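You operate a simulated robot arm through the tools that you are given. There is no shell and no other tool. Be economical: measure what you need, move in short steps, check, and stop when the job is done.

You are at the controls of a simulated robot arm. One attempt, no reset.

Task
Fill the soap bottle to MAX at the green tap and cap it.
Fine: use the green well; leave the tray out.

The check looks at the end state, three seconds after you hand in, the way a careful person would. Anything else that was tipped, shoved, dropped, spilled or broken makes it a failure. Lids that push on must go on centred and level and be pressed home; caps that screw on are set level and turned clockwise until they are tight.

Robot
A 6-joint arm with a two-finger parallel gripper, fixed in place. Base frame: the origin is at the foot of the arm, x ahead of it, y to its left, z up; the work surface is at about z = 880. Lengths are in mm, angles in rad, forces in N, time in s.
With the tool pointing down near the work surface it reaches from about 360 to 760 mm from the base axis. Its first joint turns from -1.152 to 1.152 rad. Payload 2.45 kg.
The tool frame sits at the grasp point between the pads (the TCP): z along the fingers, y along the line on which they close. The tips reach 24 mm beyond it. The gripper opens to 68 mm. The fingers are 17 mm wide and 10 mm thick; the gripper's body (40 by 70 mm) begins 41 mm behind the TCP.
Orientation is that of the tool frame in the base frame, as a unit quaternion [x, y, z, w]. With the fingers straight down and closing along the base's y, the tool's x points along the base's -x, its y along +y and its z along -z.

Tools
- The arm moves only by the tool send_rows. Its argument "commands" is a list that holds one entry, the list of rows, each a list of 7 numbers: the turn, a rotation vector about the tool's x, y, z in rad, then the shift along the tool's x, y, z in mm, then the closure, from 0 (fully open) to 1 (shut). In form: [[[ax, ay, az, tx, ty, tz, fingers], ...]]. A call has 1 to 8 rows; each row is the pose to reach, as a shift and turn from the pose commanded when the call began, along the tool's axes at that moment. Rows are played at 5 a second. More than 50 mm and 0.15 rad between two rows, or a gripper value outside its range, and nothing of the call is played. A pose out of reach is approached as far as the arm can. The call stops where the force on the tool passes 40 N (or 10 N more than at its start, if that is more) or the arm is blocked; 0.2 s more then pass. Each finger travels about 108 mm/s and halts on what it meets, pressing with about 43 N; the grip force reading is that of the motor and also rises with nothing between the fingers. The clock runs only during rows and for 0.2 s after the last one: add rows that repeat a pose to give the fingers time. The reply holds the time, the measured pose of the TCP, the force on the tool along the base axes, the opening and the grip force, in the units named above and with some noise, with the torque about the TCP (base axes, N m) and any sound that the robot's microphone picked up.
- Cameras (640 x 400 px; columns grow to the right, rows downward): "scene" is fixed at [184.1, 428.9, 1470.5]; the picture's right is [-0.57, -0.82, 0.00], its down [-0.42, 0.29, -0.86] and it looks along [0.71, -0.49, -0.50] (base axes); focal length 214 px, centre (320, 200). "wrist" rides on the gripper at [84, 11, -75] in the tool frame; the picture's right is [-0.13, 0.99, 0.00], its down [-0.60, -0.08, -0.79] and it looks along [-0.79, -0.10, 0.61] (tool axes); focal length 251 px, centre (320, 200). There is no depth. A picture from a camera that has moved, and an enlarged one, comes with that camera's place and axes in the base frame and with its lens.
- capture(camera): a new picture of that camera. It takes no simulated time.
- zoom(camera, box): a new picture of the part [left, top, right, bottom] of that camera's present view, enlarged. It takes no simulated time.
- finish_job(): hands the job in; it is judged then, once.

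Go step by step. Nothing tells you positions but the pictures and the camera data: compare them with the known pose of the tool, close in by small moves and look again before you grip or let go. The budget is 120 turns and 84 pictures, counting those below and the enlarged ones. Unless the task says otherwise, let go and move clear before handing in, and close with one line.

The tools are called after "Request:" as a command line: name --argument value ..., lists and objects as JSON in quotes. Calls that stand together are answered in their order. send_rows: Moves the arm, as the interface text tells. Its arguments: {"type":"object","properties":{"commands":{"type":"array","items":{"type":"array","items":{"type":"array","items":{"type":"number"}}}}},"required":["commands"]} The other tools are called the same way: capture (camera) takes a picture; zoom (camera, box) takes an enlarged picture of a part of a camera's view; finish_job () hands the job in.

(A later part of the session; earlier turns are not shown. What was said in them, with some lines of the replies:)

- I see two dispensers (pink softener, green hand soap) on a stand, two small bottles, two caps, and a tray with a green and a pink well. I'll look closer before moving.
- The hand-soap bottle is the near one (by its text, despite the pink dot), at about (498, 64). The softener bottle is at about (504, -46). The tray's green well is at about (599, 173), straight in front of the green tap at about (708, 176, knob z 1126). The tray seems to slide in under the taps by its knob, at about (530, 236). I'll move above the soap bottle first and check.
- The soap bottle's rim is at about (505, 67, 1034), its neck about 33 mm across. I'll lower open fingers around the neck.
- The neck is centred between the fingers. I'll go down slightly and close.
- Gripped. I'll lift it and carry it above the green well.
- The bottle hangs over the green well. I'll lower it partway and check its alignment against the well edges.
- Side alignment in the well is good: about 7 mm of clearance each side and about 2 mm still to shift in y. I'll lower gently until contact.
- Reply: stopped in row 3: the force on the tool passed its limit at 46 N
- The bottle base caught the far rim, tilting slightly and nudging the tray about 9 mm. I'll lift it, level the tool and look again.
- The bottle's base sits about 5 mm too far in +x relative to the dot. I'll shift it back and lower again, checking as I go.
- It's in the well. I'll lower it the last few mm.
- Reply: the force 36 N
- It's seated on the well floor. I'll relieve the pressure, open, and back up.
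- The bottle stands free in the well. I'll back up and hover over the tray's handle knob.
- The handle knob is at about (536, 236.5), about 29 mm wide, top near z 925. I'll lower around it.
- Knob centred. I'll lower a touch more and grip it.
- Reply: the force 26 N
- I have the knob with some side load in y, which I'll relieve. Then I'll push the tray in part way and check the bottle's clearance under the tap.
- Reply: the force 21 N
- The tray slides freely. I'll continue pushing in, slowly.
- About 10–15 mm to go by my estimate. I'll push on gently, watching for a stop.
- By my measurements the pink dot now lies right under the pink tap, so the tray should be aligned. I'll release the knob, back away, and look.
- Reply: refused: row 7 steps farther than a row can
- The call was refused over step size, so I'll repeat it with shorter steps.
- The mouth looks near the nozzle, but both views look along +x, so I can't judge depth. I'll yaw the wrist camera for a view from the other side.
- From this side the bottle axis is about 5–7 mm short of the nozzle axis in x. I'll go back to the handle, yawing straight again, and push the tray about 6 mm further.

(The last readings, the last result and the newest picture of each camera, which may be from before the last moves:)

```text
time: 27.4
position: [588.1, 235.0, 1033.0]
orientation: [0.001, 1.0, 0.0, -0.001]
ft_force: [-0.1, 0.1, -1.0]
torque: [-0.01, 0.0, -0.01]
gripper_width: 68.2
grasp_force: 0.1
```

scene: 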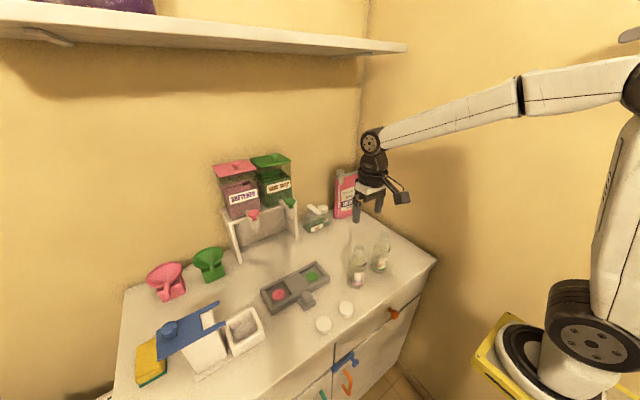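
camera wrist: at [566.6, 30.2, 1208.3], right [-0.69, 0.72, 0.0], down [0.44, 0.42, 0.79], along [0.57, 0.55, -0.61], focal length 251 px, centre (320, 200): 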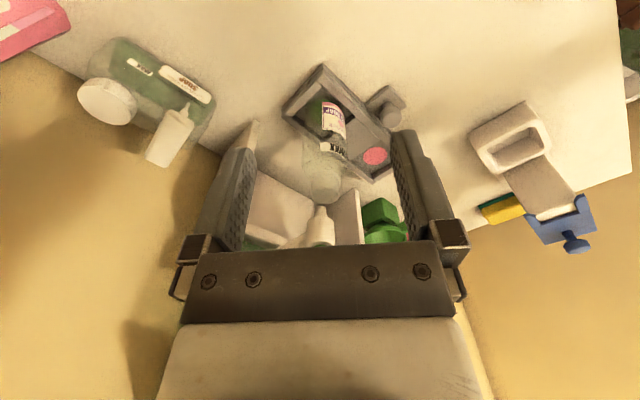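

Request:
send_rows --commands '[[[0, 0, 0, -15, 0.5, 35, 0], [0, 0, 0, -44, 0.5, 62, 0], [0, 0, 0, -49, 0.5, 90, 0], [0, 0, 0, -49, 0.5, 112, 0], [0, 0, 0, -49, 0.5, 112, 0]]]'

Request:
capture --camera "wrist"

```text
time: 28.6
position: [636.7, 238.3, 919.5]
orientation: [0.0, 1.0, 0.0, -0.001]
ft_force: [-1.2, 0.0, 0.1]
torque: [0.0, -0.02, 0.0]
gripper_width: 67.9
grasp_force: 0.0
```

```text
37 pictures are left
camera wrist: at [551.8, 249.5, 995.5], right [0.13, 0.99, 0.0], down [0.6, -0.08, 0.79], along [0.79, -0.1, -0.61], focal length 251 px, centre (320, 200)
```

wrist: 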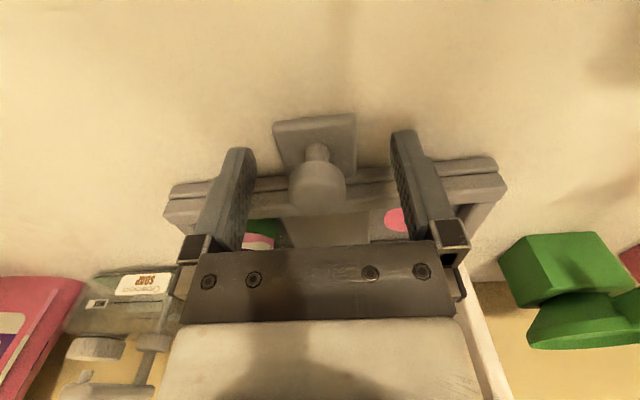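

Request:
send_rows --commands '[[[0, 0, 0, 0, -2, 0, 0.4], [0, 0, 0, 0, -2, 0, 0.8], [0, 0, 0, 0, -2, 0, 1], [0, 0, 0, -2, -2, 0, 1], [0, 0, 0, -4, -2, 0, 1], [0, 0, 0, -6, -2, 0, 1], [0, 0, 0, -7, -2, 0, 1], [0, 0, 0, -7, -2, 0, 1]]]'

```text
time: 30.4
position: [644.0, 236.0, 921.9]
orientation: [0.0, 1.0, -0.001, -0.002]
ft_force: [-14.8, -1.9, 3.8]
torque: [-0.09, -0.26, 0.01]
gripper_width: 26.8
grasp_force: 42.0
```

There's now -15 N in x, perhaps the stop. I'll test with 2 mm more.

Request:
send_rows --commands '[[[0, 0, 0, -1, 0, 0, 1], [0, 0, 0, -2, 0, 0, 1], [0, 0, 0, -2, 0, 0, 1]]]'

```text
time: 31.2
position: [643.3, 234.7, 921.2]
orientation: [0.0, 1.0, -0.002, -0.004]
ft_force: [-33.0, 0.1, 7.6]
torque: [0.03, -0.4, -0.02]
gripper_width: 26.6
grasp_force: 41.4
```

That's a firm stop: the tray is fully in. I'll relax, release and back off, then go up towards the green knob.

Request:
send_rows --commands '[[[0, 0, 0, 2, 0, 0, 1], [0, 0, 0, 2, 0, 0, 0.5], [0, 0, 0, 2, 0, 0, 0], [0, 0, 0, 2, 0, 0, 0], [0, 0, 0, 2, 0, -25, 0], [0, 0, 0, 7, 0, -55, 0], [0, 0, 0, 40, 0, -80, 0], [0, 0, 0, 70, 0, -110, 0]]]'

Request:
send_rows --commands '[[[0, 0, 0, 10, -15, -45, 0.3], [0, 0, 0, 20, -30, -90, 0.6], [0, 0, 0, 20, -45, -135, 1], [0, 0, 0, 10, -60, -170, 1], [0, 0, 0, 0, -60, -190, 1]]]'

Request:
capture --camera "wrist"

Request:
zoom --camera "scene" --box '[260, 180, 330, 265]'

```text
time: 33.0
position: [577.6, 236.4, 1032.5]
orientation: [0.0, 1.0, 0.0, -0.001]
ft_force: [0.1, 1.0, 0.0]
torque: [0.01, -0.01, 0.03]
gripper_width: 68.0
grasp_force: 0.1
```

```text
time: 34.2
position: [576.7, 174.0, 1222.5]
orientation: [-0.001, 1.0, -0.002, -0.001]
ft_force: [-0.6, 0.3, 0.6]
torque: [-0.01, -0.01, 0.0]
gripper_width: 0.1
grasp_force: 23.7
```

```text
36 pictures are left
camera wrist: at [492.4, 186.0, 1297.7], right [0.13, 0.99, 0.0], down [0.61, -0.08, 0.79], along [0.79, -0.1, -0.61], focal length 251 px, centre (320, 200)
```

wrist: 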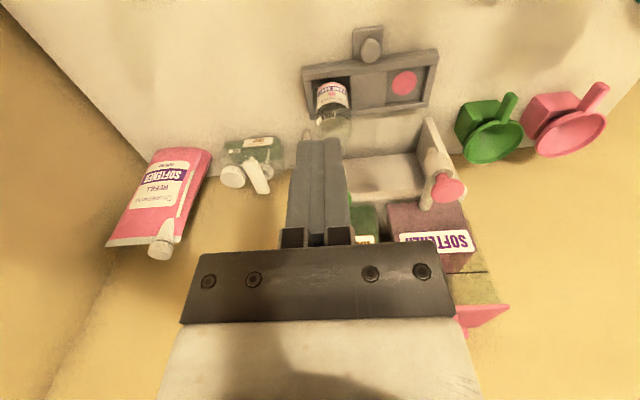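

```text
4.71 times, centred on (295, 222) of scene
camera zoom: at [184.1, 428.9, 1470.5], right [-0.57, -0.82, 0.0], down [-0.42, 0.29, -0.86], along [0.71, -0.49, -0.5], focal length 1009 px, centre (438, 94)
```

zoom: 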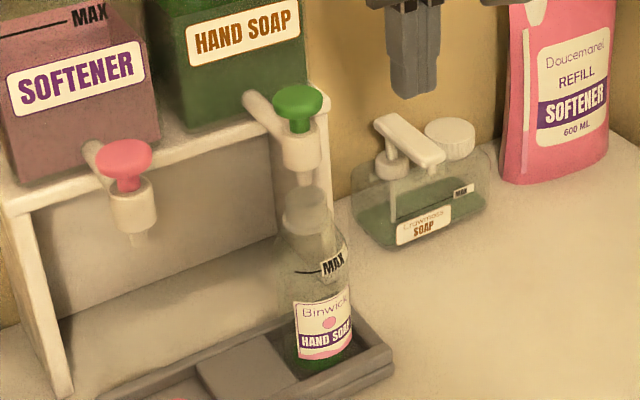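

Alignment now looks right: the nozzle is directly above the mouth. I'll move closed fingers above the green knob at about (719, 177).

Request:
send_rows --commands '[[[0, 0, 0, -35, 1, 0, 1], [0, 0, 0, -70, 2, 0, 1], [0, 0, 0, -105, 3, 0, 1], [0, 0, 0, -130, 3, 10, 1], [0, 0, 0, -142, 3, 32, 1], [0, 0, 0, -142, 3, 42, 1], [0, 0, 0, -142, 3, 42, 1]]]'

Request:
capture --camera "wrist"

Request:
zoom --camera "scene" --box '[250, 140, 350, 265]'

```text
time: 35.8
position: [716.6, 176.1, 1179.9]
orientation: [0.0, 1.0, -0.001, -0.001]
ft_force: [0.2, 0.3, -0.2]
torque: [0.0, -0.02, 0.02]
gripper_width: 0.1
grasp_force: 23.3
out of reach, approached as far as the arm can: row 4, 5, 6, 7
```

```text
34 pictures are left
camera wrist: at [631.2, 188.6, 1253.7], right [0.13, 0.99, 0.0], down [0.61, -0.08, 0.79], along [0.79, -0.1, -0.61], focal length 251 px, centre (320, 200)
```

wrist: 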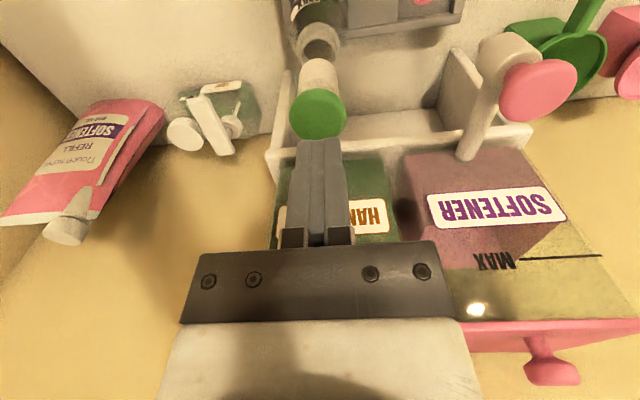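

```text
3.20 times, centred on (300, 202) of scene
camera zoom: at [184.1, 428.9, 1470.5], right [-0.57, -0.82, 0.0], down [-0.42, 0.29, -0.86], along [0.71, -0.49, -0.5], focal length 686 px, centre (384, 192)
```

zoom: 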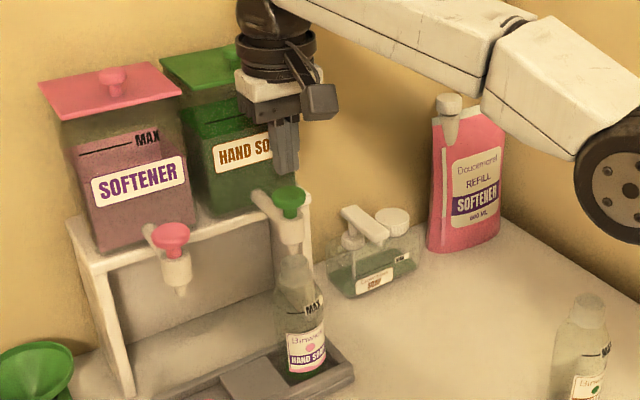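

The fingertips are directly above the green knob. I'll press gently, then retreat in the same call to see what it does.

Request:
send_rows --commands '[[[0, 0, 0, 0, 0, 20, 1], [0, 0, 0, 0, 0, 25, 1], [0, 0, 0, 0, 0, 28, 1], [0, 0, 0, 0, 0, 31, 1], [0, 0, 0, 0, 0, 34, 1]]]'

Request:
zoom --camera "scene" --box '[260, 180, 330, 265]'

```text
time: 37.0
position: [715.6, 176.5, 1144.6]
orientation: [0.0, 1.0, 0.0, 0.0]
ft_force: [1.5, 0.4, 1.8]
torque: [0.0, -0.04, -0.01]
gripper_width: 0.0
grasp_force: 24.0
heard: click
```

```text
4.71 times, centred on (295, 222) of scene
camera zoom: at [184.1, 428.9, 1470.5], right [-0.57, -0.82, 0.0], down [-0.42, 0.29, -0.86], along [0.71, -0.49, -0.5], focal length 1009 px, centre (438, 94)
```

zoom: 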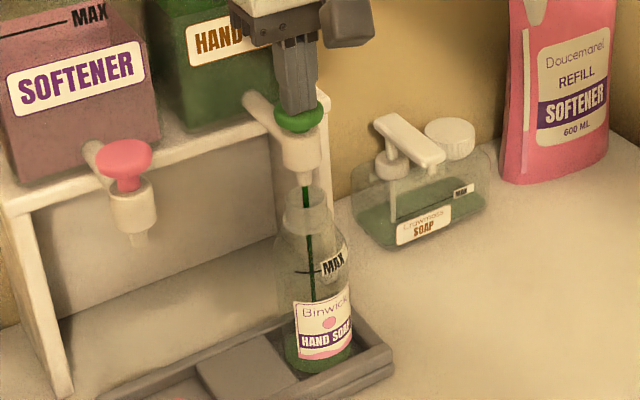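

It clicked and soap is flowing straight into the bottle. I'll hold briefly and read the level's rate of rise.

Request:
send_rows --commands '[[[0, 0, 0, 0, 0, 0, 1], [0, 0, 0, 0, 0, 0, 1], [0, 0, 0, 0, 0, 0, 1]]]'

Request:
zoom --camera "scene" --box '[275, 200, 315, 260]'

```text
time: 37.8
position: [715.1, 175.4, 1144.4]
orientation: [0.0, 1.0, -0.001, -0.001]
ft_force: [1.2, 0.2, 2.6]
torque: [0.03, -0.03, 0.01]
gripper_width: 0.0
grasp_force: 23.5
```

```text
6.67 times, centred on (295, 230) of scene
camera zoom: at [184.1, 428.9, 1470.5], right [-0.57, -0.82, 0.0], down [-0.42, 0.29, -0.86], along [0.71, -0.49, -0.5], focal length 1430 px, centre (487, 0)
```

zoom: 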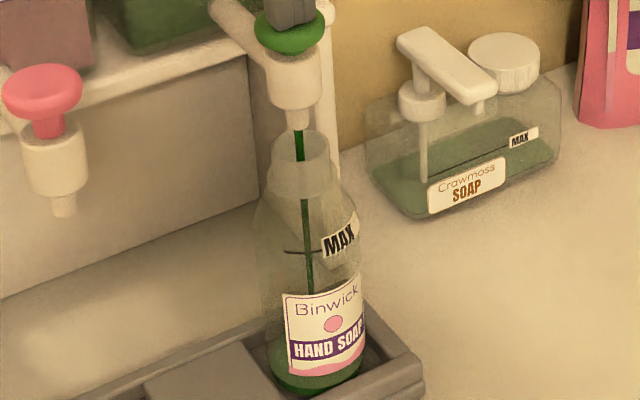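

Request:
send_rows --commands '[[[0, 0, 0, 0, 0, 0, 1], [0, 0, 0, 0, 0, 0, 1], [0, 0, 0, 0, 0, 0, 1], [0, 0, 0, 0, 0, 0, 1], [0, 0, 0, 0, 0, 0, 1], [0, 0, 0, 0, 0, 0, 1], [0, 0, 0, 0, 0, 0, 1], [0, 0, 0, 0, 0, 0, 1]]]'

Request:
zoom --camera "scene" --box '[280, 215, 310, 260]'

```text
time: 39.6
position: [716.1, 175.7, 1142.8]
orientation: [0.001, 1.0, 0.001, -0.001]
ft_force: [0.4, 0.6, 1.3]
torque: [-0.01, 0.01, -0.02]
gripper_width: 0.0
grasp_force: 24.0
```

```text
8.89 times, centred on (295, 238) of scene
camera zoom: at [184.1, 428.9, 1470.5], right [-0.57, -0.82, 0.0], down [-0.42, 0.29, -0.86], along [0.71, -0.49, -0.5], focal length 1906 px, centre (542, -133)
```

zoom: 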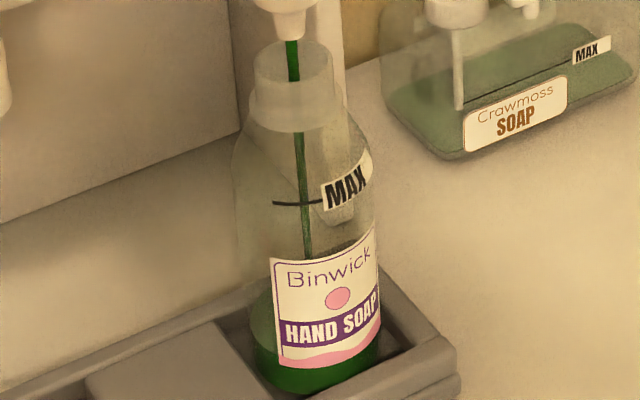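

About a third full after 3 s. I'll continue.

Request:
send_rows --commands '[[[0, 0, 0, 0, 0, 0, 1], [0, 0, 0, 0, 0, 0, 1], [0, 0, 0, 0, 0, 0, 1], [0, 0, 0, 0, 0, 0, 1], [0, 0, 0, 0, 0, 0, 1], [0, 0, 0, 0, 0, 0, 1], [0, 0, 0, 0, 0, 0, 1], [0, 0, 0, 0, 0, 0, 1]]]'

Request:
zoom --camera "scene" --box '[280, 215, 310, 260]'

```text
time: 41.4
position: [715.7, 176.1, 1144.5]
orientation: [0.0, 1.0, 0.0, -0.002]
ft_force: [0.0, 0.6, 2.0]
torque: [-0.04, 0.01, -0.03]
gripper_width: 0.2
grasp_force: 23.4
```

```text
8.89 times, centred on (295, 238) of scene
camera zoom: at [184.1, 428.9, 1470.5], right [-0.57, -0.82, 0.0], down [-0.42, 0.29, -0.86], along [0.71, -0.49, -0.5], focal length 1906 px, centre (542, -133)
```

zoom: 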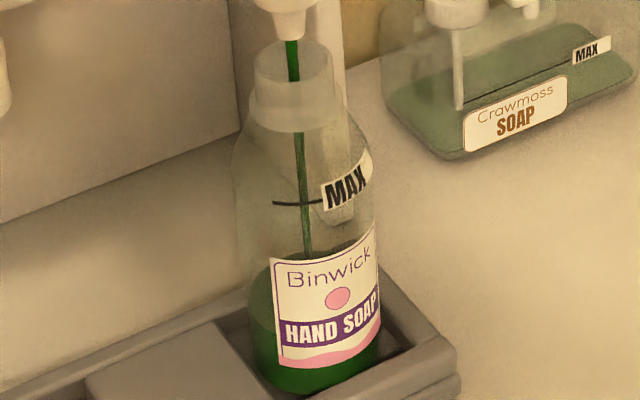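

Request:
send_rows --commands '[[[0, 0, 0, 0, 0, 0, 1], [0, 0, 0, 0, 0, 0, 1], [0, 0, 0, 0, 0, 0, 1], [0, 0, 0, 0, 0, 0, 1], [0, 0, 0, 0, 0, 0, 1], [0, 0, 0, 0, 0, 0, 1], [0, 0, 0, 0, 0, 0, 1], [0, 0, 0, 0, 0, 0, 1]]]'

Request:
zoom --camera "scene" --box '[280, 215, 310, 260]'

```text
time: 43.2
position: [715.7, 176.8, 1143.6]
orientation: [0.0, 1.0, -0.001, -0.001]
ft_force: [-0.1, 0.3, 3.1]
torque: [0.0, -0.01, 0.0]
gripper_width: 0.0
grasp_force: 23.7
```

```text
8.89 times, centred on (295, 238) of scene
camera zoom: at [184.1, 428.9, 1470.5], right [-0.57, -0.82, 0.0], down [-0.42, 0.29, -0.86], along [0.71, -0.49, -0.5], focal length 1906 px, centre (542, -133)
```

zoom: 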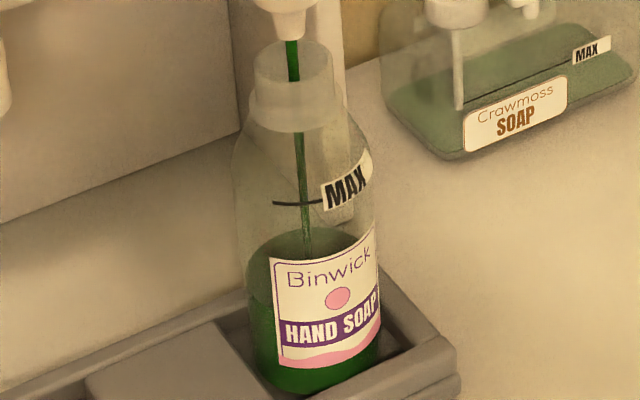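

The level rises about 12 px/s in this zoom and needs about 100 px more. I'll continue.

Request:
send_rows --commands '[[[0, 0, 0, 0, 0, 0, 1], [0, 0, 0, 0, 0, 0, 1], [0, 0, 0, 0, 0, 0, 1], [0, 0, 0, 0, 0, 0, 1], [0, 0, 0, 0, 0, 0, 1], [0, 0, 0, 0, 0, 0, 1], [0, 0, 0, 0, 0, 0, 1], [0, 0, 0, 0, 0, 0, 1]]]'

Request:
send_rows --commands '[[[0, 0, 0, 0, 0, 0, 1], [0, 0, 0, 0, 0, 0, 1], [0, 0, 0, 0, 0, 0, 1], [0, 0, 0, 0, 0, 0, 1], [0, 0, 0, 0, 0, 0, 1], [0, 0, 0, 0, 0, 0, 1]]]'

Request:
zoom --camera "scene" --box '[280, 215, 310, 260]'

```text
time: 45.0
position: [713.8, 176.7, 1143.8]
orientation: [0.001, 1.0, 0.0, 0.0]
ft_force: [-0.7, 0.8, 1.5]
torque: [0.01, -0.05, 0.04]
gripper_width: 0.0
grasp_force: 23.8
```

```text
time: 46.4
position: [714.8, 176.1, 1144.8]
orientation: [0.0, 1.0, 0.0, -0.001]
ft_force: [0.3, 0.4, 2.0]
torque: [0.0, -0.01, -0.02]
gripper_width: 0.0
grasp_force: 23.5
```

```text
8.89 times, centred on (295, 238) of scene
camera zoom: at [184.1, 428.9, 1470.5], right [-0.57, -0.82, 0.0], down [-0.42, 0.29, -0.86], along [0.71, -0.49, -0.5], focal length 1906 px, centre (542, -133)
```

zoom: 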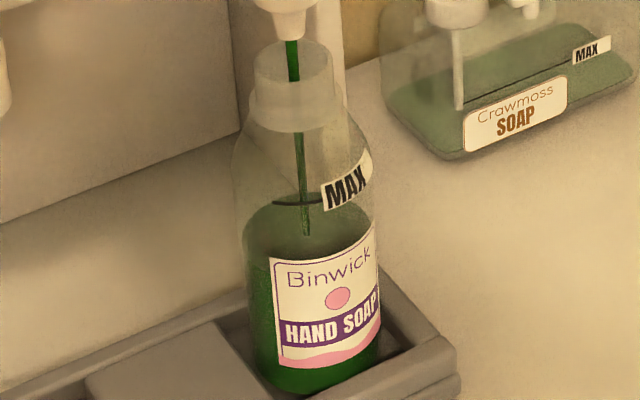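

Request:
send_rows --commands '[[[0, 0, 0, 0, 0, 0, 1], [0, 0, 0, 0, 0, 0, 1], [0, 0, 0, 0, 0, 0, 1], [0, 0, 0, 0, 0, 0, 1], [0, 0, 0, 0, 0, 0, 1], [0, 0, 0, 0, 0, 0, 1], [0, 0, 0, 0, 0, 0, 1], [0, 0, 0, 0, 0, 0, 1]]]'

Request:
send_rows --commands '[[[0, 0, 0, 0, 0, 0, 1], [0, 0, 0, 0, 0, 0, 1], [0, 0, 0, 0, 0, 0, 1], [0, 0, 0, 0, 0, 0, 1]]]'

Request:
zoom --camera "scene" --box '[280, 215, 310, 260]'

```text
time: 48.2
position: [716.1, 177.7, 1144.4]
orientation: [0.0, 1.0, 0.0, -0.001]
ft_force: [0.3, 0.4, 2.5]
torque: [-0.03, 0.01, 0.01]
gripper_width: 0.0
grasp_force: 23.3
```

```text
time: 49.2
position: [716.0, 176.0, 1143.6]
orientation: [0.001, 1.0, 0.0, -0.001]
ft_force: [0.5, 0.9, 1.5]
torque: [-0.02, 0.0, 0.03]
gripper_width: 0.0
grasp_force: 23.6
```

```text
8.89 times, centred on (295, 238) of scene
camera zoom: at [184.1, 428.9, 1470.5], right [-0.57, -0.82, 0.0], down [-0.42, 0.29, -0.86], along [0.71, -0.49, -0.5], focal length 1906 px, centre (542, -133)
```

zoom: 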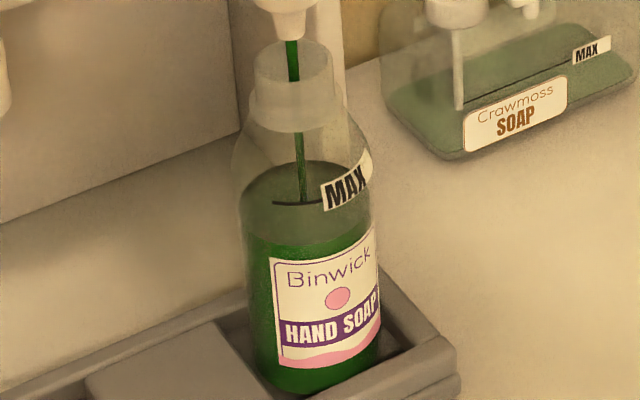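

Front edge of the surface is at 243 and the MAX line at 204: roughly 3.5 s to go. I'll hold 2.4 s and then look.

Request:
send_rows --commands '[[[0, 0, 0, 0, 0, 0, 1], [0, 0, 0, 0, 0, 0, 1], [0, 0, 0, 0, 0, 0, 1], [0, 0, 0, 0, 0, 0, 1], [0, 0, 0, 0, 0, 0, 1], [0, 0, 0, 0, 0, 0, 1], [0, 0, 0, 0, 0, 0, 1], [0, 0, 0, 0, 0, 0, 1]]]'

Request:
send_rows --commands '[[[0, 0, 0, 0, 0, 0, 1], [0, 0, 0, 0, 0, 0, 1]]]'

Request:
zoom --camera "scene" --box '[284, 220, 304, 250]'

```text
time: 51.0
position: [715.8, 175.8, 1144.0]
orientation: [0.001, 1.0, 0.001, 0.0]
ft_force: [0.0, -1.0, 3.1]
torque: [0.01, -0.03, 0.0]
gripper_width: 0.0
grasp_force: 23.7
```

```text
time: 51.6
position: [715.0, 176.1, 1143.8]
orientation: [0.0, 1.0, 0.0, -0.001]
ft_force: [0.2, 0.1, 2.4]
torque: [-0.02, 0.0, -0.03]
gripper_width: 0.1
grasp_force: 23.9
```

```text
13.33 times, centred on (294, 235) of scene
camera zoom: at [184.1, 428.9, 1470.5], right [-0.57, -0.82, 0.0], down [-0.42, 0.29, -0.86], along [0.71, -0.49, -0.5], focal length 2860 px, centre (667, -267)
```

zoom: 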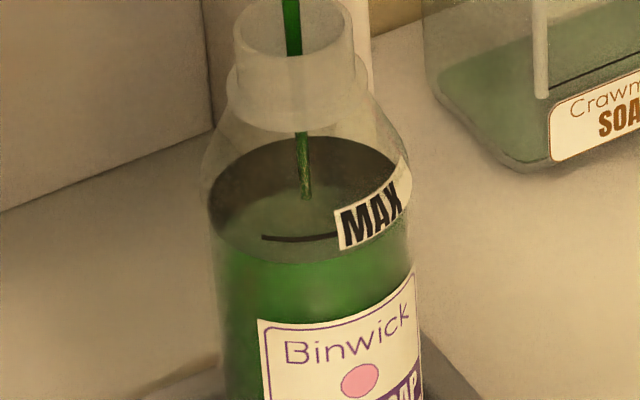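

About 1.5 s remain. I'll hold 1 s and lift in the same call, then check that the flow stops.

Request:
send_rows --commands '[[[0, 0, 0, 0, 0, 0, 1], [0, 0, 0, 0, 0, 0, 1], [0, 0, 0, 0, 0, 0, 1], [0, 0, 0, 0, 0, 0, 1], [0, 0, 0, 0, 0, 0, 1], [0, 0, 0, 0, 0, -15, 1]]]'

Request:
zoom --camera "scene" --box '[284, 220, 304, 250]'

```text
time: 53.0
position: [713.8, 176.3, 1159.1]
orientation: [0.0, 1.0, -0.001, -0.001]
ft_force: [-0.7, 0.1, 0.6]
torque: [-0.02, 0.0, -0.01]
gripper_width: 0.1
grasp_force: 23.8
```

```text
13.33 times, centred on (294, 235) of scene
camera zoom: at [184.1, 428.9, 1470.5], right [-0.57, -0.82, 0.0], down [-0.42, 0.29, -0.86], along [0.71, -0.49, -0.5], focal length 2860 px, centre (667, -267)
```

zoom: 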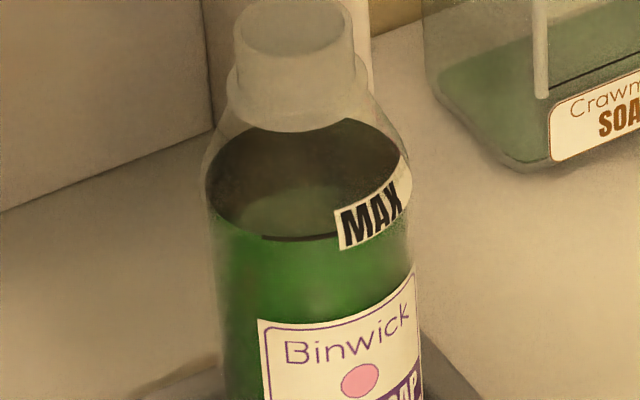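

The flow stopped with the level right at the MAX line. Next I'll draw the tray back out: back to the handle knob at about (642, 235.5).

Request:
send_rows --commands '[[[0, 0, 0, 5, 0, -30, 1], [0, 0, 0, 45, 0, -50, 1], [0, 0, 0, 90, 5, -50, 0.8], [0, 0, 0, 128, 30, -40, 0.4], [0, 0, 0, 128, 59, -10, 0], [0, 0, 0, 128, 59, 35, 0], [0, 0, 0, 128, 59, 80, 0], [0, 0, 0, 128, 59, 126, 0]]]'

```text
time: 54.8
position: [588.0, 236.2, 1034.0]
orientation: [-0.001, 1.0, -0.001, 0.0]
ft_force: [0.7, 0.4, 0.4]
torque: [0.03, 0.02, 0.01]
gripper_width: 68.1
grasp_force: 0.0
```

Request:
send_rows --commands '[[[0, 0, 0, -15, 0, 35, 0], [0, 0, 0, -46, 0, 62, 0], [0, 0, 0, -54, 0, 90, 0], [0, 0, 0, -54, 0, 113, 0], [0, 0, 0, -54, 0, 113, 0]]]'

Request:
capture --camera "wrist"

```text
time: 56.0
position: [642.4, 234.2, 920.8]
orientation: [0.0, 1.0, 0.0, 0.0]
ft_force: [0.5, 0.7, -0.1]
torque: [0.04, 0.03, 0.01]
gripper_width: 68.2
grasp_force: 0.1
```

```text
23 pictures are left
camera wrist: at [557.0, 246.3, 995.1], right [0.13, 0.99, 0.0], down [0.6, -0.08, 0.79], along [0.79, -0.1, -0.61], focal length 251 px, centre (320, 200)
```

wrist: 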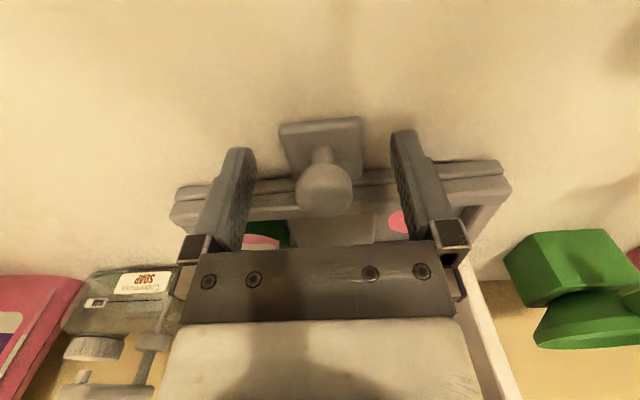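

Request:
send_rows --commands '[[[0, 0, 0, 0, 1.5, 0, 0.4], [0, 0, 0, 0, 1.5, 0, 0.8], [0, 0, 0, 0, 1.5, 0, 1], [0, 0, 0, 0, 1.5, 0, 1], [0, 0, 0, 3, 1.5, 0, 1], [0, 0, 0, 9, 1.5, 0, 1], [0, 0, 0, 17, 1.5, 0, 1], [0, 0, 0, 22, 1.5, 0, 1]]]'

Request:
send_rows --commands '[[[0, 0, 0, 5, 0, 0, 1], [0, 0, 0, 13, 0, 0, 1], [0, 0, 0, 23, 0, 0, 1], [0, 0, 0, 33, 0, 0, 1], [0, 0, 0, 43, 0, 0, 1], [0, 0, 0, 51, 0, 0, 1], [0, 0, 0, 56, 0, 0, 1], [0, 0, 0, 58, 0, 0, 1]]]'

Request:
zoom --camera "scene" --box '[230, 170, 360, 310]'

```text
time: 57.8
position: [619.9, 235.3, 921.2]
orientation: [0.001, 1.0, -0.001, 0.0]
ft_force: [1.5, -24.1, 6.9]
torque: [-0.25, -0.4, -0.08]
gripper_width: 26.0
grasp_force: 41.7
```

```text
time: 59.6
position: [562.5, 235.0, 920.3]
orientation: [0.001, 1.0, 0.0, 0.001]
ft_force: [1.4, -29.9, 18.2]
torque: [-0.25, -0.05, -0.27]
gripper_width: 26.2
grasp_force: 41.2
```

```text
2.86 times, centred on (295, 240) of scene
camera zoom: at [183.8, 428.0, 1470.9], right [-0.57, -0.82, 0.0], down [-0.42, 0.29, -0.86], along [0.71, -0.49, -0.5], focal length 613 px, centre (391, 86)
```

zoom: 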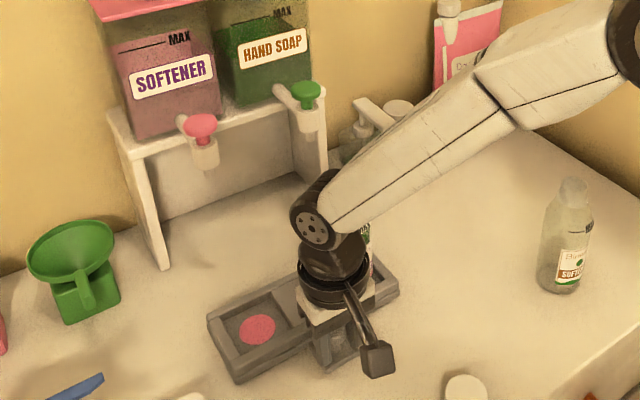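

Request:
send_rows --commands '[[[0, 0, 0, 0, -2, -1, 1], [0, 0, 0, 3, -2.5, -1, 1], [0, 0, 0, 10, -2.5, -1, 1], [0, 0, 0, 18, -2.5, -1, 1], [0, 0, 0, 26, -2.5, -1, 1], [0, 0, 0, 32, -2.5, -1, 1], [0, 0, 0, 36, -2.5, -1, 1], [0, 0, 0, 36, -2.5, -1, 1]]]'

```text
time: 61.4
position: [525.2, 235.0, 919.5]
orientation: [0.0, 1.0, -0.001, -0.002]
ft_force: [-2.4, 8.6, -26.7]
torque: [0.06, 0.28, 0.01]
gripper_width: 26.2
grasp_force: 41.5
```

The tray is back out. I'll relieve the load, release and rise.

Request:
send_rows --commands '[[[0, 0, 0, 0, 0.6, 1.2, 1], [0, 0, 0, 0, 0.6, 1.2, 0.9], [0, 0, 0, 0, 0.6, 1.2, 0.4], [0, 0, 0, 0, 0.6, 1.2, 0], [0, 0, 0, 0, 0.6, 1.2, 0], [0, 0, 0, 0, 0.6, -30, 0], [0, 0, 0, 0, 0.6, -75, 0], [0, 0, 0, 20, -20, -110, 0]]]'

Request:
zoom --camera "scene" --box '[230, 190, 370, 345]'

```text
time: 63.2
position: [504.3, 215.1, 1031.7]
orientation: [0.0, 1.0, -0.002, 0.0]
ft_force: [0.8, -0.7, 1.1]
torque: [0.04, 0.02, -0.01]
gripper_width: 67.8
grasp_force: 0.1
```

```text
2.58 times, centred on (300, 268) of scene
camera zoom: at [184.1, 428.9, 1470.5], right [-0.57, -0.82, 0.0], down [-0.42, 0.29, -0.86], along [0.71, -0.49, -0.5], focal length 554 px, centre (372, 26)
```

zoom: 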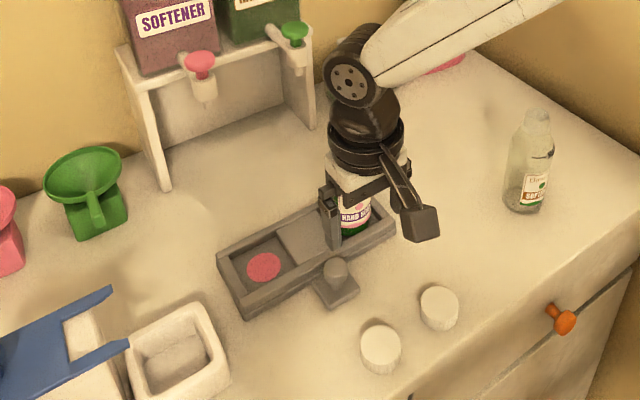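

Now the caps, at about (448, 162) and (448, 241). I'll hover over the nearer-to-bottle one and look.

Request:
send_rows --commands '[[[0, 0, 0, 20, -20, -10, 0], [0, 0, 0, 40, -40, -10, 0], [0, 0, 0, 56, -53, 0, 0], [0, 0, 0, 56, -53, 25, 0], [0, 0, 0, 56, -53, 25, 0]]]'

Request:
zoom --camera "wrist" --box '[240, 0, 480, 150]'

Request:
zoom --camera "scene" --box '[275, 210, 355, 340]'

```text
time: 64.4
position: [450.6, 163.8, 1006.1]
orientation: [0.0, 1.0, 0.0, -0.002]
ft_force: [0.1, -0.2, 0.3]
torque: [0.04, 0.01, 0.01]
gripper_width: 68.0
grasp_force: 0.1
```

```text
2.67 times, centred on (360, 75) of wrist
camera zoom: at [365.3, 174.6, 1082.0], right [0.13, 0.99, 0.0], down [0.6, -0.08, 0.79], along [0.79, -0.1, -0.61], focal length 670 px, centre (213, 533)
```

zoom: 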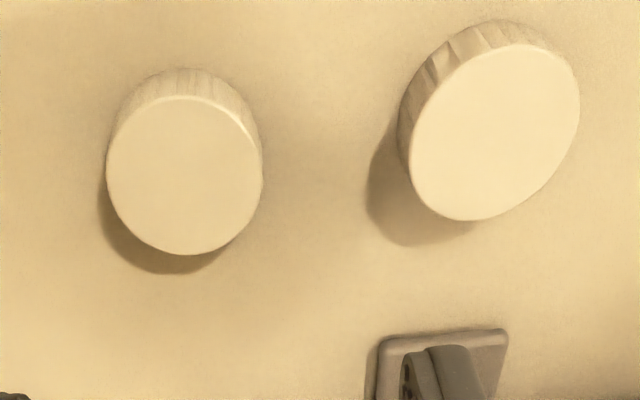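

```text
3.08 times, centred on (315, 275) of scene
camera zoom: at [184.1, 428.9, 1470.5], right [-0.57, -0.82, 0.0], down [-0.42, 0.29, -0.86], along [0.71, -0.49, -0.5], focal length 660 px, centre (335, -31)
```

zoom: 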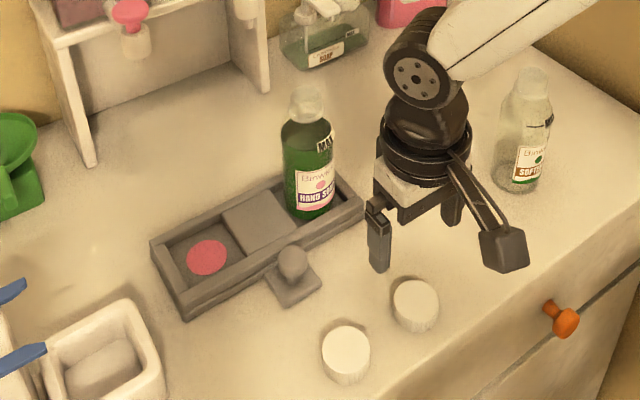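

Request:
zoom --camera "scene" --box '[310, 290, 360, 340]'

Request:
zoom --camera "scene" --box '[285, 225, 309, 255]'

```text
8.00 times, centred on (335, 315) of scene
camera zoom: at [184.1, 428.9, 1470.5], right [-0.57, -0.82, 0.0], down [-0.42, 0.29, -0.86], along [0.71, -0.49, -0.5], focal length 1716 px, centre (200, -720)
```

zoom: 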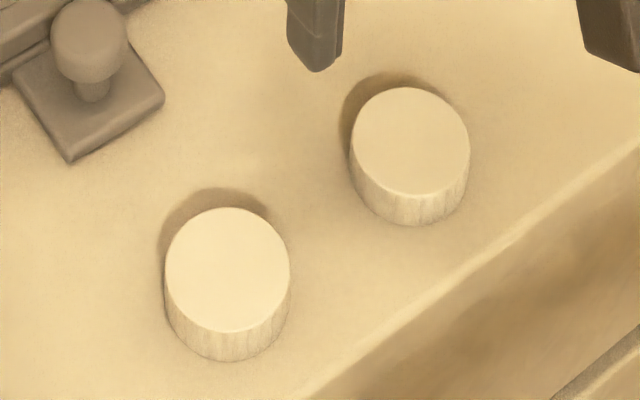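

```text
13.33 times, centred on (297, 240) of scene
camera zoom: at [184.1, 428.9, 1470.5], right [-0.57, -0.82, 0.0], down [-0.42, 0.29, -0.86], along [0.71, -0.49, -0.5], focal length 2860 px, centre (627, -333)
```

zoom: 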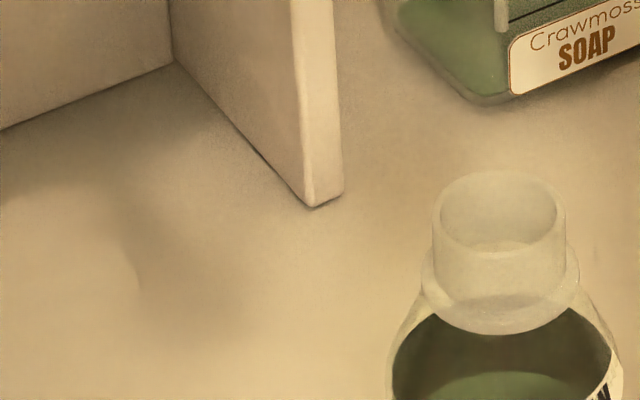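

The caps look identical (41 mm, ribbed), so I'll use the near one at about (447, 158). I'll descend part way and check.

Request:
send_rows --commands '[[[0, 0, 0, 3, -6, 35, 0], [0, 0, 0, 3, -6, 65, 0], [0, 0, 0, 3, -6, 70, 0], [0, 0, 0, 3, -6, 70, 0]]]'

Request:
capture --camera "wrist"

```text
time: 65.4
position: [445.1, 155.5, 936.2]
orientation: [-0.001, 1.0, 0.0, -0.002]
ft_force: [0.2, 1.0, 0.0]
torque: [-0.01, -0.01, -0.01]
gripper_width: 67.9
grasp_force: 0.1
```

```text
16 pictures are left
camera wrist: at [361.1, 167.0, 1011.2], right [0.13, 0.99, 0.0], down [0.61, -0.08, 0.79], along [0.79, -0.1, -0.61], focal length 251 px, centre (320, 200)
```

wrist: 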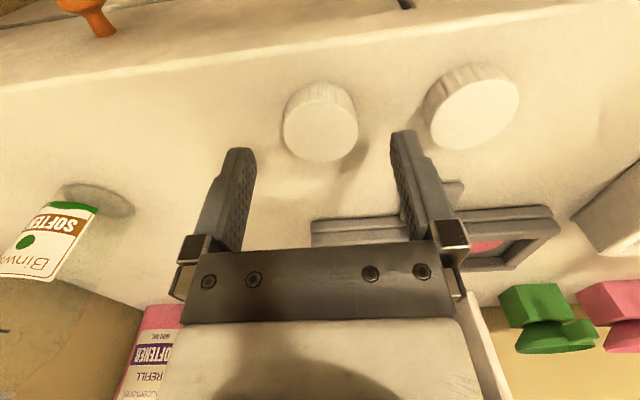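

Centred over the cap. I'll lower and grip.

Request:
send_rows --commands '[[[0, 0, 0, 0, 1, 15, 0], [0, 0, 0, 0, 1, 22, 0], [0, 0, 0, 0, 1, 25, 0], [0, 0, 0, 0, 1, 25, 0.3], [0, 0, 0, 0, 1, 25, 0.6], [0, 0, 0, 0, 1, 25, 1], [0, 0, 0, 0, 1, 25, 1]]]'

```text
time: 67.0
position: [446.7, 155.9, 911.5]
orientation: [0.0, 1.0, 0.001, -0.001]
ft_force: [0.5, -0.2, 0.8]
torque: [-0.01, 0.0, 0.01]
gripper_width: 40.2
grasp_force: 42.6
```

Gripped. I'll lift the cap and carry it over the bottle, pre-yawing counter-clockwise to have room to turn it clockwise.

Request:
send_rows --commands '[[[0, 0, 0, 0, 0, -20, 1], [0, 0, 0, 0, 0, -60, 1], [0, 0, 0, 0, 0, -105, 1], [0, 0, 0, 0, 0, -150, 1], [0, 0, 0, 0, 0, -190, 1], [0, 0, 0, 0, 0, -209, 1]]]'

Request:
send_rows --commands '[[[0, 0, -0.148, -19, 2.5, 0, 1], [0, 0, -0.296, -39, 5, 0, 1], [0, 0, -0.444, -58, 7.5, 0, 1], [0, 0, -0.592, -78, 10, 0, 1], [0, 0, -0.74, -97, 12.5, 0, 1], [0, 0, -0.888, -116, 15, 0, 1], [0, 0, -1.036, -136, 17.5, 0, 1], [0, 0, -1.184, -155, 20, 0, 1]]]'

Request:
capture --camera "wrist"

Request:
zoom --camera "scene" --box '[270, 190, 330, 270]'

```text
time: 68.4
position: [446.7, 156.3, 1120.2]
orientation: [0.0, 1.0, -0.001, -0.001]
ft_force: [0.4, 0.3, -1.1]
torque: [0.01, 0.01, -0.02]
gripper_width: 39.9
grasp_force: 43.6
```

```text
time: 70.2
position: [601.3, 175.7, 1120.8]
orientation: [-0.559, 0.829, -0.001, 0.0]
ft_force: [0.8, 0.1, -0.3]
torque: [0.0, 0.01, 0.01]
gripper_width: 39.9
grasp_force: 42.7
```

```text
15 pictures are left
camera wrist: at [558.2, 103.2, 1195.1], right [-0.87, 0.49, 0.0], down [0.3, 0.53, 0.79], along [0.39, 0.69, -0.61], focal length 251 px, centre (320, 200)
```

wrist: 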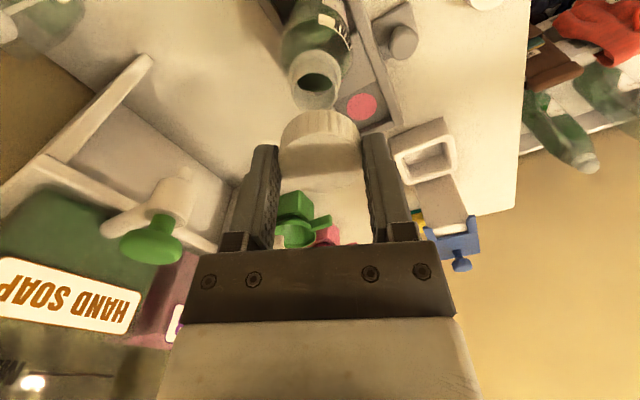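

```text
5.00 times, centred on (300, 230) of scene
camera zoom: at [184.1, 428.9, 1470.5], right [-0.57, -0.82, 0.0], down [-0.42, 0.29, -0.86], along [0.71, -0.49, -0.5], focal length 1072 px, centre (420, 50)
```

zoom: 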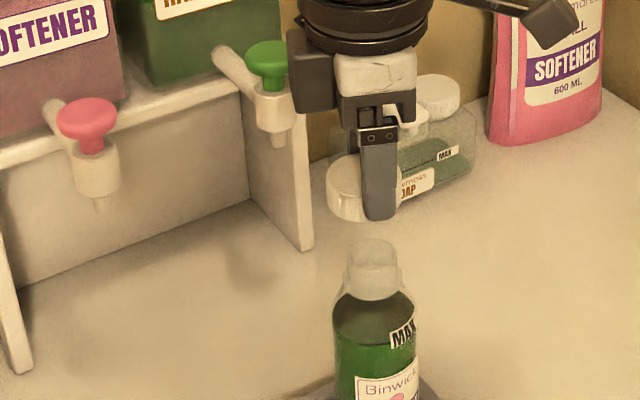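

The cap is level above the bottle. The two views suggest the bottle axis is a few mm towards -y, so I'll lower close to the rim with a partial correction and recheck.

Request:
send_rows --commands '[[[0, 0, 0, 2.8, -1.1, 15, 1], [0, 0, 0, 2.8, -1.1, 28, 1], [0, 0, 0, 2.8, -1.1, 32, 1], [0, 0, 0, 2.8, -1.1, 32, 1]]]'

Request:
zoom --camera "wrist" --box '[260, 50, 380, 200]'

Request:
zoom --camera "scene" --box '[276, 205, 316, 255]'

```text
time: 71.2
position: [599.8, 174.3, 1088.3]
orientation: [-0.557, 0.831, 0.0, -0.001]
ft_force: [0.2, 0.2, 0.6]
torque: [-0.03, 0.03, 0.01]
gripper_width: 40.3
grasp_force: 42.6
```

```text
2.67 times, centred on (320, 125) of wrist
camera zoom: at [557.5, 100.8, 1162.7], right [-0.87, 0.49, 0.0], down [0.3, 0.53, 0.79], along [0.39, 0.69, -0.61], focal length 670 px, centre (320, 400)
```

zoom: 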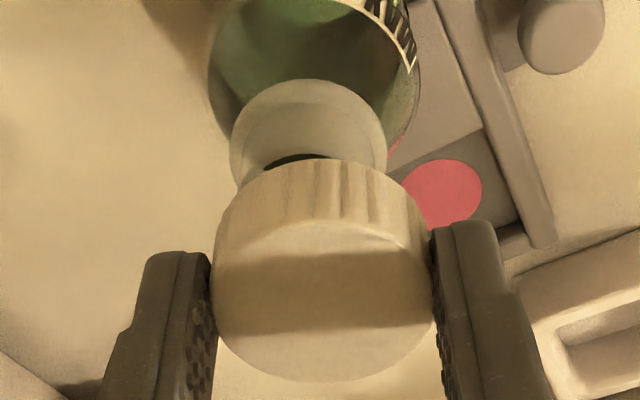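

```text
8.00 times, centred on (296, 230) of scene
camera zoom: at [184.1, 428.9, 1470.5], right [-0.57, -0.82, 0.0], down [-0.42, 0.29, -0.86], along [0.71, -0.49, -0.5], focal length 1716 px, centre (512, -40)
```

zoom: 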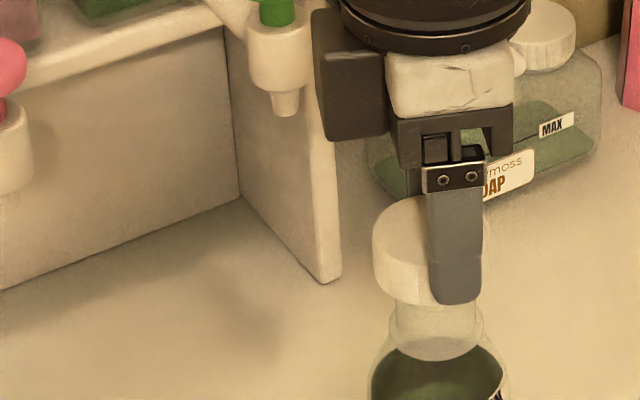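

Residual offset of the bottle from the cap is about (+1.7, -3). I'll correct that and lower gently onto the neck.

Request:
send_rows --commands '[[[0, 0, 0, 2.1, -2.7, 0, 1], [0, 0, 0, 2.1, -2.7, 5, 1], [0, 0, 0, 2.1, -2.7, 8, 1], [0, 0, 0, 2.1, -2.7, 11, 1], [0, 0, 0, 2.1, -2.7, 14, 1], [0, 0, 0, 2.1, -2.7, 14, 1]]]'

Request:
zoom --camera "scene" --box '[276, 205, 316, 255]'

```text
time: 72.6
position: [603.6, 170.9, 1074.5]
orientation: [-0.558, 0.83, 0.0, -0.001]
ft_force: [-0.8, -1.0, 8.7]
torque: [0.14, 0.07, 0.02]
gripper_width: 40.1
grasp_force: 43.1
```

```text
8.00 times, centred on (296, 230) of scene
camera zoom: at [183.9, 428.9, 1470.6], right [-0.57, -0.82, 0.0], down [-0.42, 0.29, -0.86], along [0.71, -0.49, -0.5], focal length 1716 px, centre (512, -40)
```

zoom: 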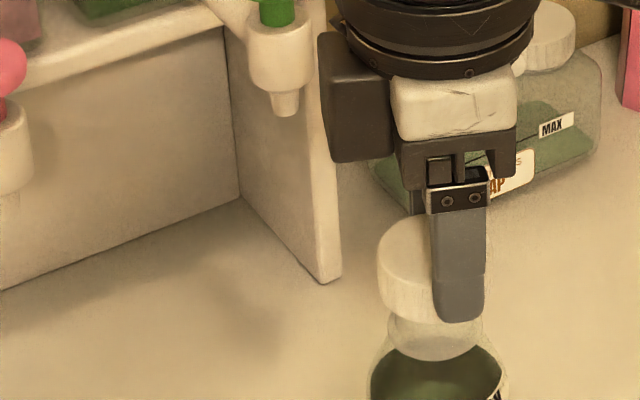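

There's light contact, with the torque showing it on the (-x, +y) side, so I've slightly overshot. I'll lift a hair, shift about 1.5 mm back and lower again.

Request:
send_rows --commands '[[[0, 0, 0, 0, 0, -3, 1], [0, 0, 0, -0.5, 1.6, -3, 1], [0, 0, 0, -0.5, 1.6, 0, 1], [0, 0, 0, -0.5, 1.6, 1, 1], [0, 0, 0, -0.5, 1.6, 2, 1], [0, 0, 0, -0.5, 1.6, 2, 1]]]'

```text
time: 74.0
position: [601.8, 171.3, 1072.8]
orientation: [-0.558, 0.83, 0.001, -0.001]
ft_force: [0.4, 0.0, -0.1]
torque: [-0.03, 0.02, -0.03]
gripper_width: 40.1
grasp_force: 43.5
```

Free now, and lower than before: the cap is going over the neck. I'll keep lowering.

Request:
send_rows --commands '[[[0, 0, 0, 0, 0, 2, 1], [0, 0, 0, 0, 0, 4, 1], [0, 0, 0, 0, 0, 6, 1], [0, 0, 0, 0, 0, 7, 1], [0, 0, 0, 0, 0, 7, 1]]]'

```text
time: 75.2
position: [601.2, 171.8, 1064.9]
orientation: [-0.558, 0.83, 0.0, -0.001]
ft_force: [0.6, -0.9, -0.2]
torque: [0.02, 0.0, -0.03]
gripper_width: 40.5
grasp_force: 43.0
```

Request:
send_rows --commands '[[[0, 0, 0, 0, 0, 2, 1], [0, 0, 0, 0, 0, 4, 1], [0, 0, 0, 0, 0, 6, 1], [0, 0, 0, 0, 0, 6, 1]]]'

Request:
zoom --camera "scene" --box '[276, 205, 316, 255]'

```text
time: 76.2
position: [602.0, 171.9, 1062.8]
orientation: [-0.558, 0.83, -0.001, 0.003]
ft_force: [-0.9, -4.3, 34.4]
torque: [-0.5, 0.24, 0.01]
gripper_width: 39.9
grasp_force: 43.0
heard: snap
```

```text
8.00 times, centred on (296, 230) of scene
camera zoom: at [183.5, 428.6, 1470.7], right [-0.57, -0.82, 0.0], down [-0.41, 0.29, -0.86], along [0.71, -0.49, -0.5], focal length 1716 px, centre (512, -40)
```

zoom: 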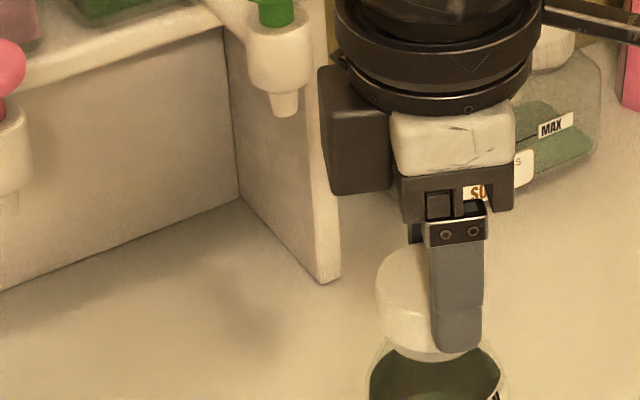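

A snap: it's a push-on cap and it has seated. I'll relieve the force, release, back off straight up, and inspect.

Request:
send_rows --commands '[[[0, 0, 0, 0, 0, 0, 1], [0, 0, 0, 0, 0, 0, 0.7], [0, 0, 0, 0, 0, 0, 0.3], [0, 0, 0, 0, 0, 0, 0], [0, 0, 0, 0, 0, 0, 0], [0, 0, 0, 0, 0, -30, 0], [0, 0, 0, 0, 0, -70, 0], [0, 0, 0, 30, 0, -100, 0]]]'

Request:
send_rows --commands '[[[0, 0, 0.148, 25, -12, -20, 0], [0, 0, 0.296, 50, -24, -40, 0], [0, 0, 0.444, 70, -45, -60, 0], [0, 0, 0.592, 85, -55, -75, 0]]]'

Request:
zoom --camera "scene" --box '[270, 205, 320, 275]'

```text
time: 78.0
position: [589.8, 143.8, 1157.0]
orientation: [-0.559, 0.829, 0.0, -0.001]
ft_force: [-0.3, -0.6, 0.8]
torque: [0.0, -0.03, -0.02]
gripper_width: 67.8
grasp_force: 0.0
```

```text
time: 79.0
position: [608.5, 44.0, 1234.2]
orientation: [-0.289, 0.957, 0.0, -0.001]
ft_force: [-0.4, 0.8, 0.0]
torque: [0.02, -0.02, 0.01]
gripper_width: 67.9
grasp_force: 0.1
```

```text
5.71 times, centred on (295, 240) of scene
camera zoom: at [184.1, 428.9, 1470.5], right [-0.57, -0.82, 0.0], down [-0.42, 0.29, -0.86], along [0.71, -0.49, -0.5], focal length 1226 px, centre (463, -29)
```

zoom: 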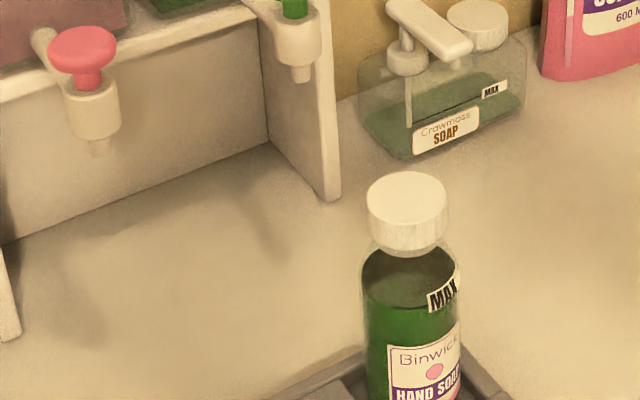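

Request:
zoom --camera "scene" --box '[288, 215, 312, 247]'

Request:
capture --camera "scene"

```text
12.50 times, centred on (300, 231) of scene
camera zoom: at [184.1, 428.9, 1470.5], right [-0.57, -0.82, 0.0], down [-0.42, 0.29, -0.86], along [0.71, -0.49, -0.5], focal length 2681 px, centre (570, -188)
```

zoom: 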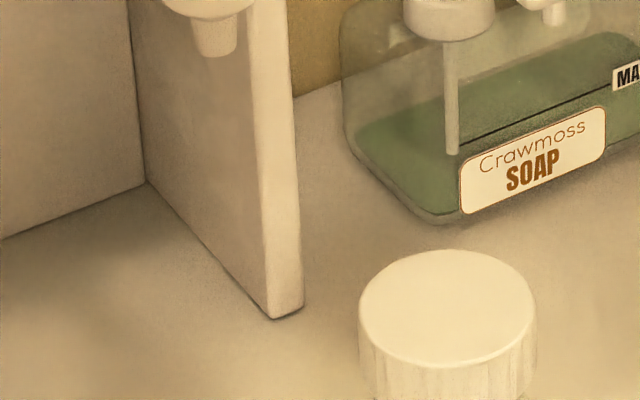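

```text
7 pictures are left
```

scene: 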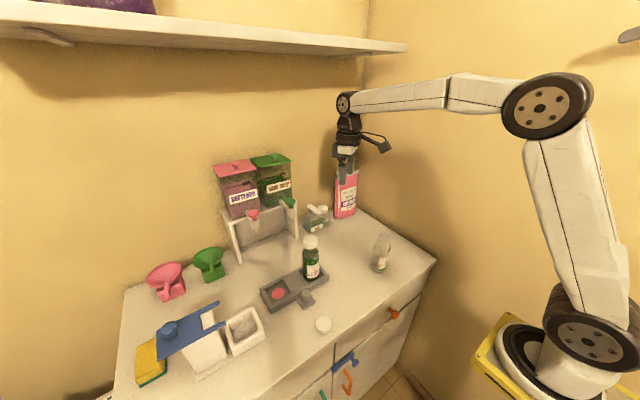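

Request:
zoom --camera "scene" --box '[295, 230, 325, 265]'

```text
11.43 times, centred on (310, 248) of scene
camera zoom: at [184.1, 428.9, 1470.5], right [-0.57, -0.82, 0.0], down [-0.42, 0.29, -0.86], along [0.71, -0.49, -0.5], focal length 2451 px, centre (434, -343)
```

zoom: 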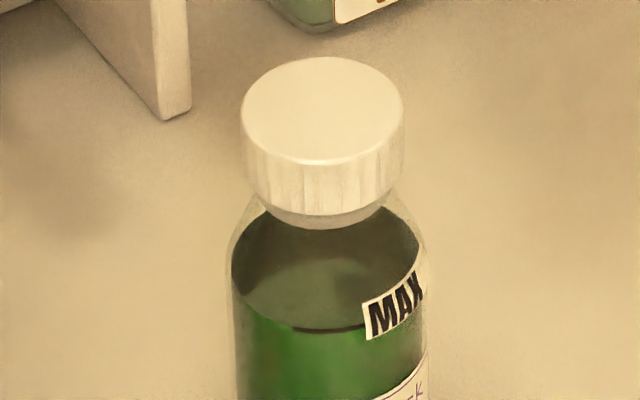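

The cap sits level and centred on the collar, the level is at MAX, and the tray is out with the bottle in the green well. The arm is clear and nothing else looks disturbed, so I'm handing in.

Request:
finish_job

```text
The job is handed in.
```

The soap bottle is filled to MAX at the green tap and its cap is snapped on level; it stands in the green well with the tray pulled out.
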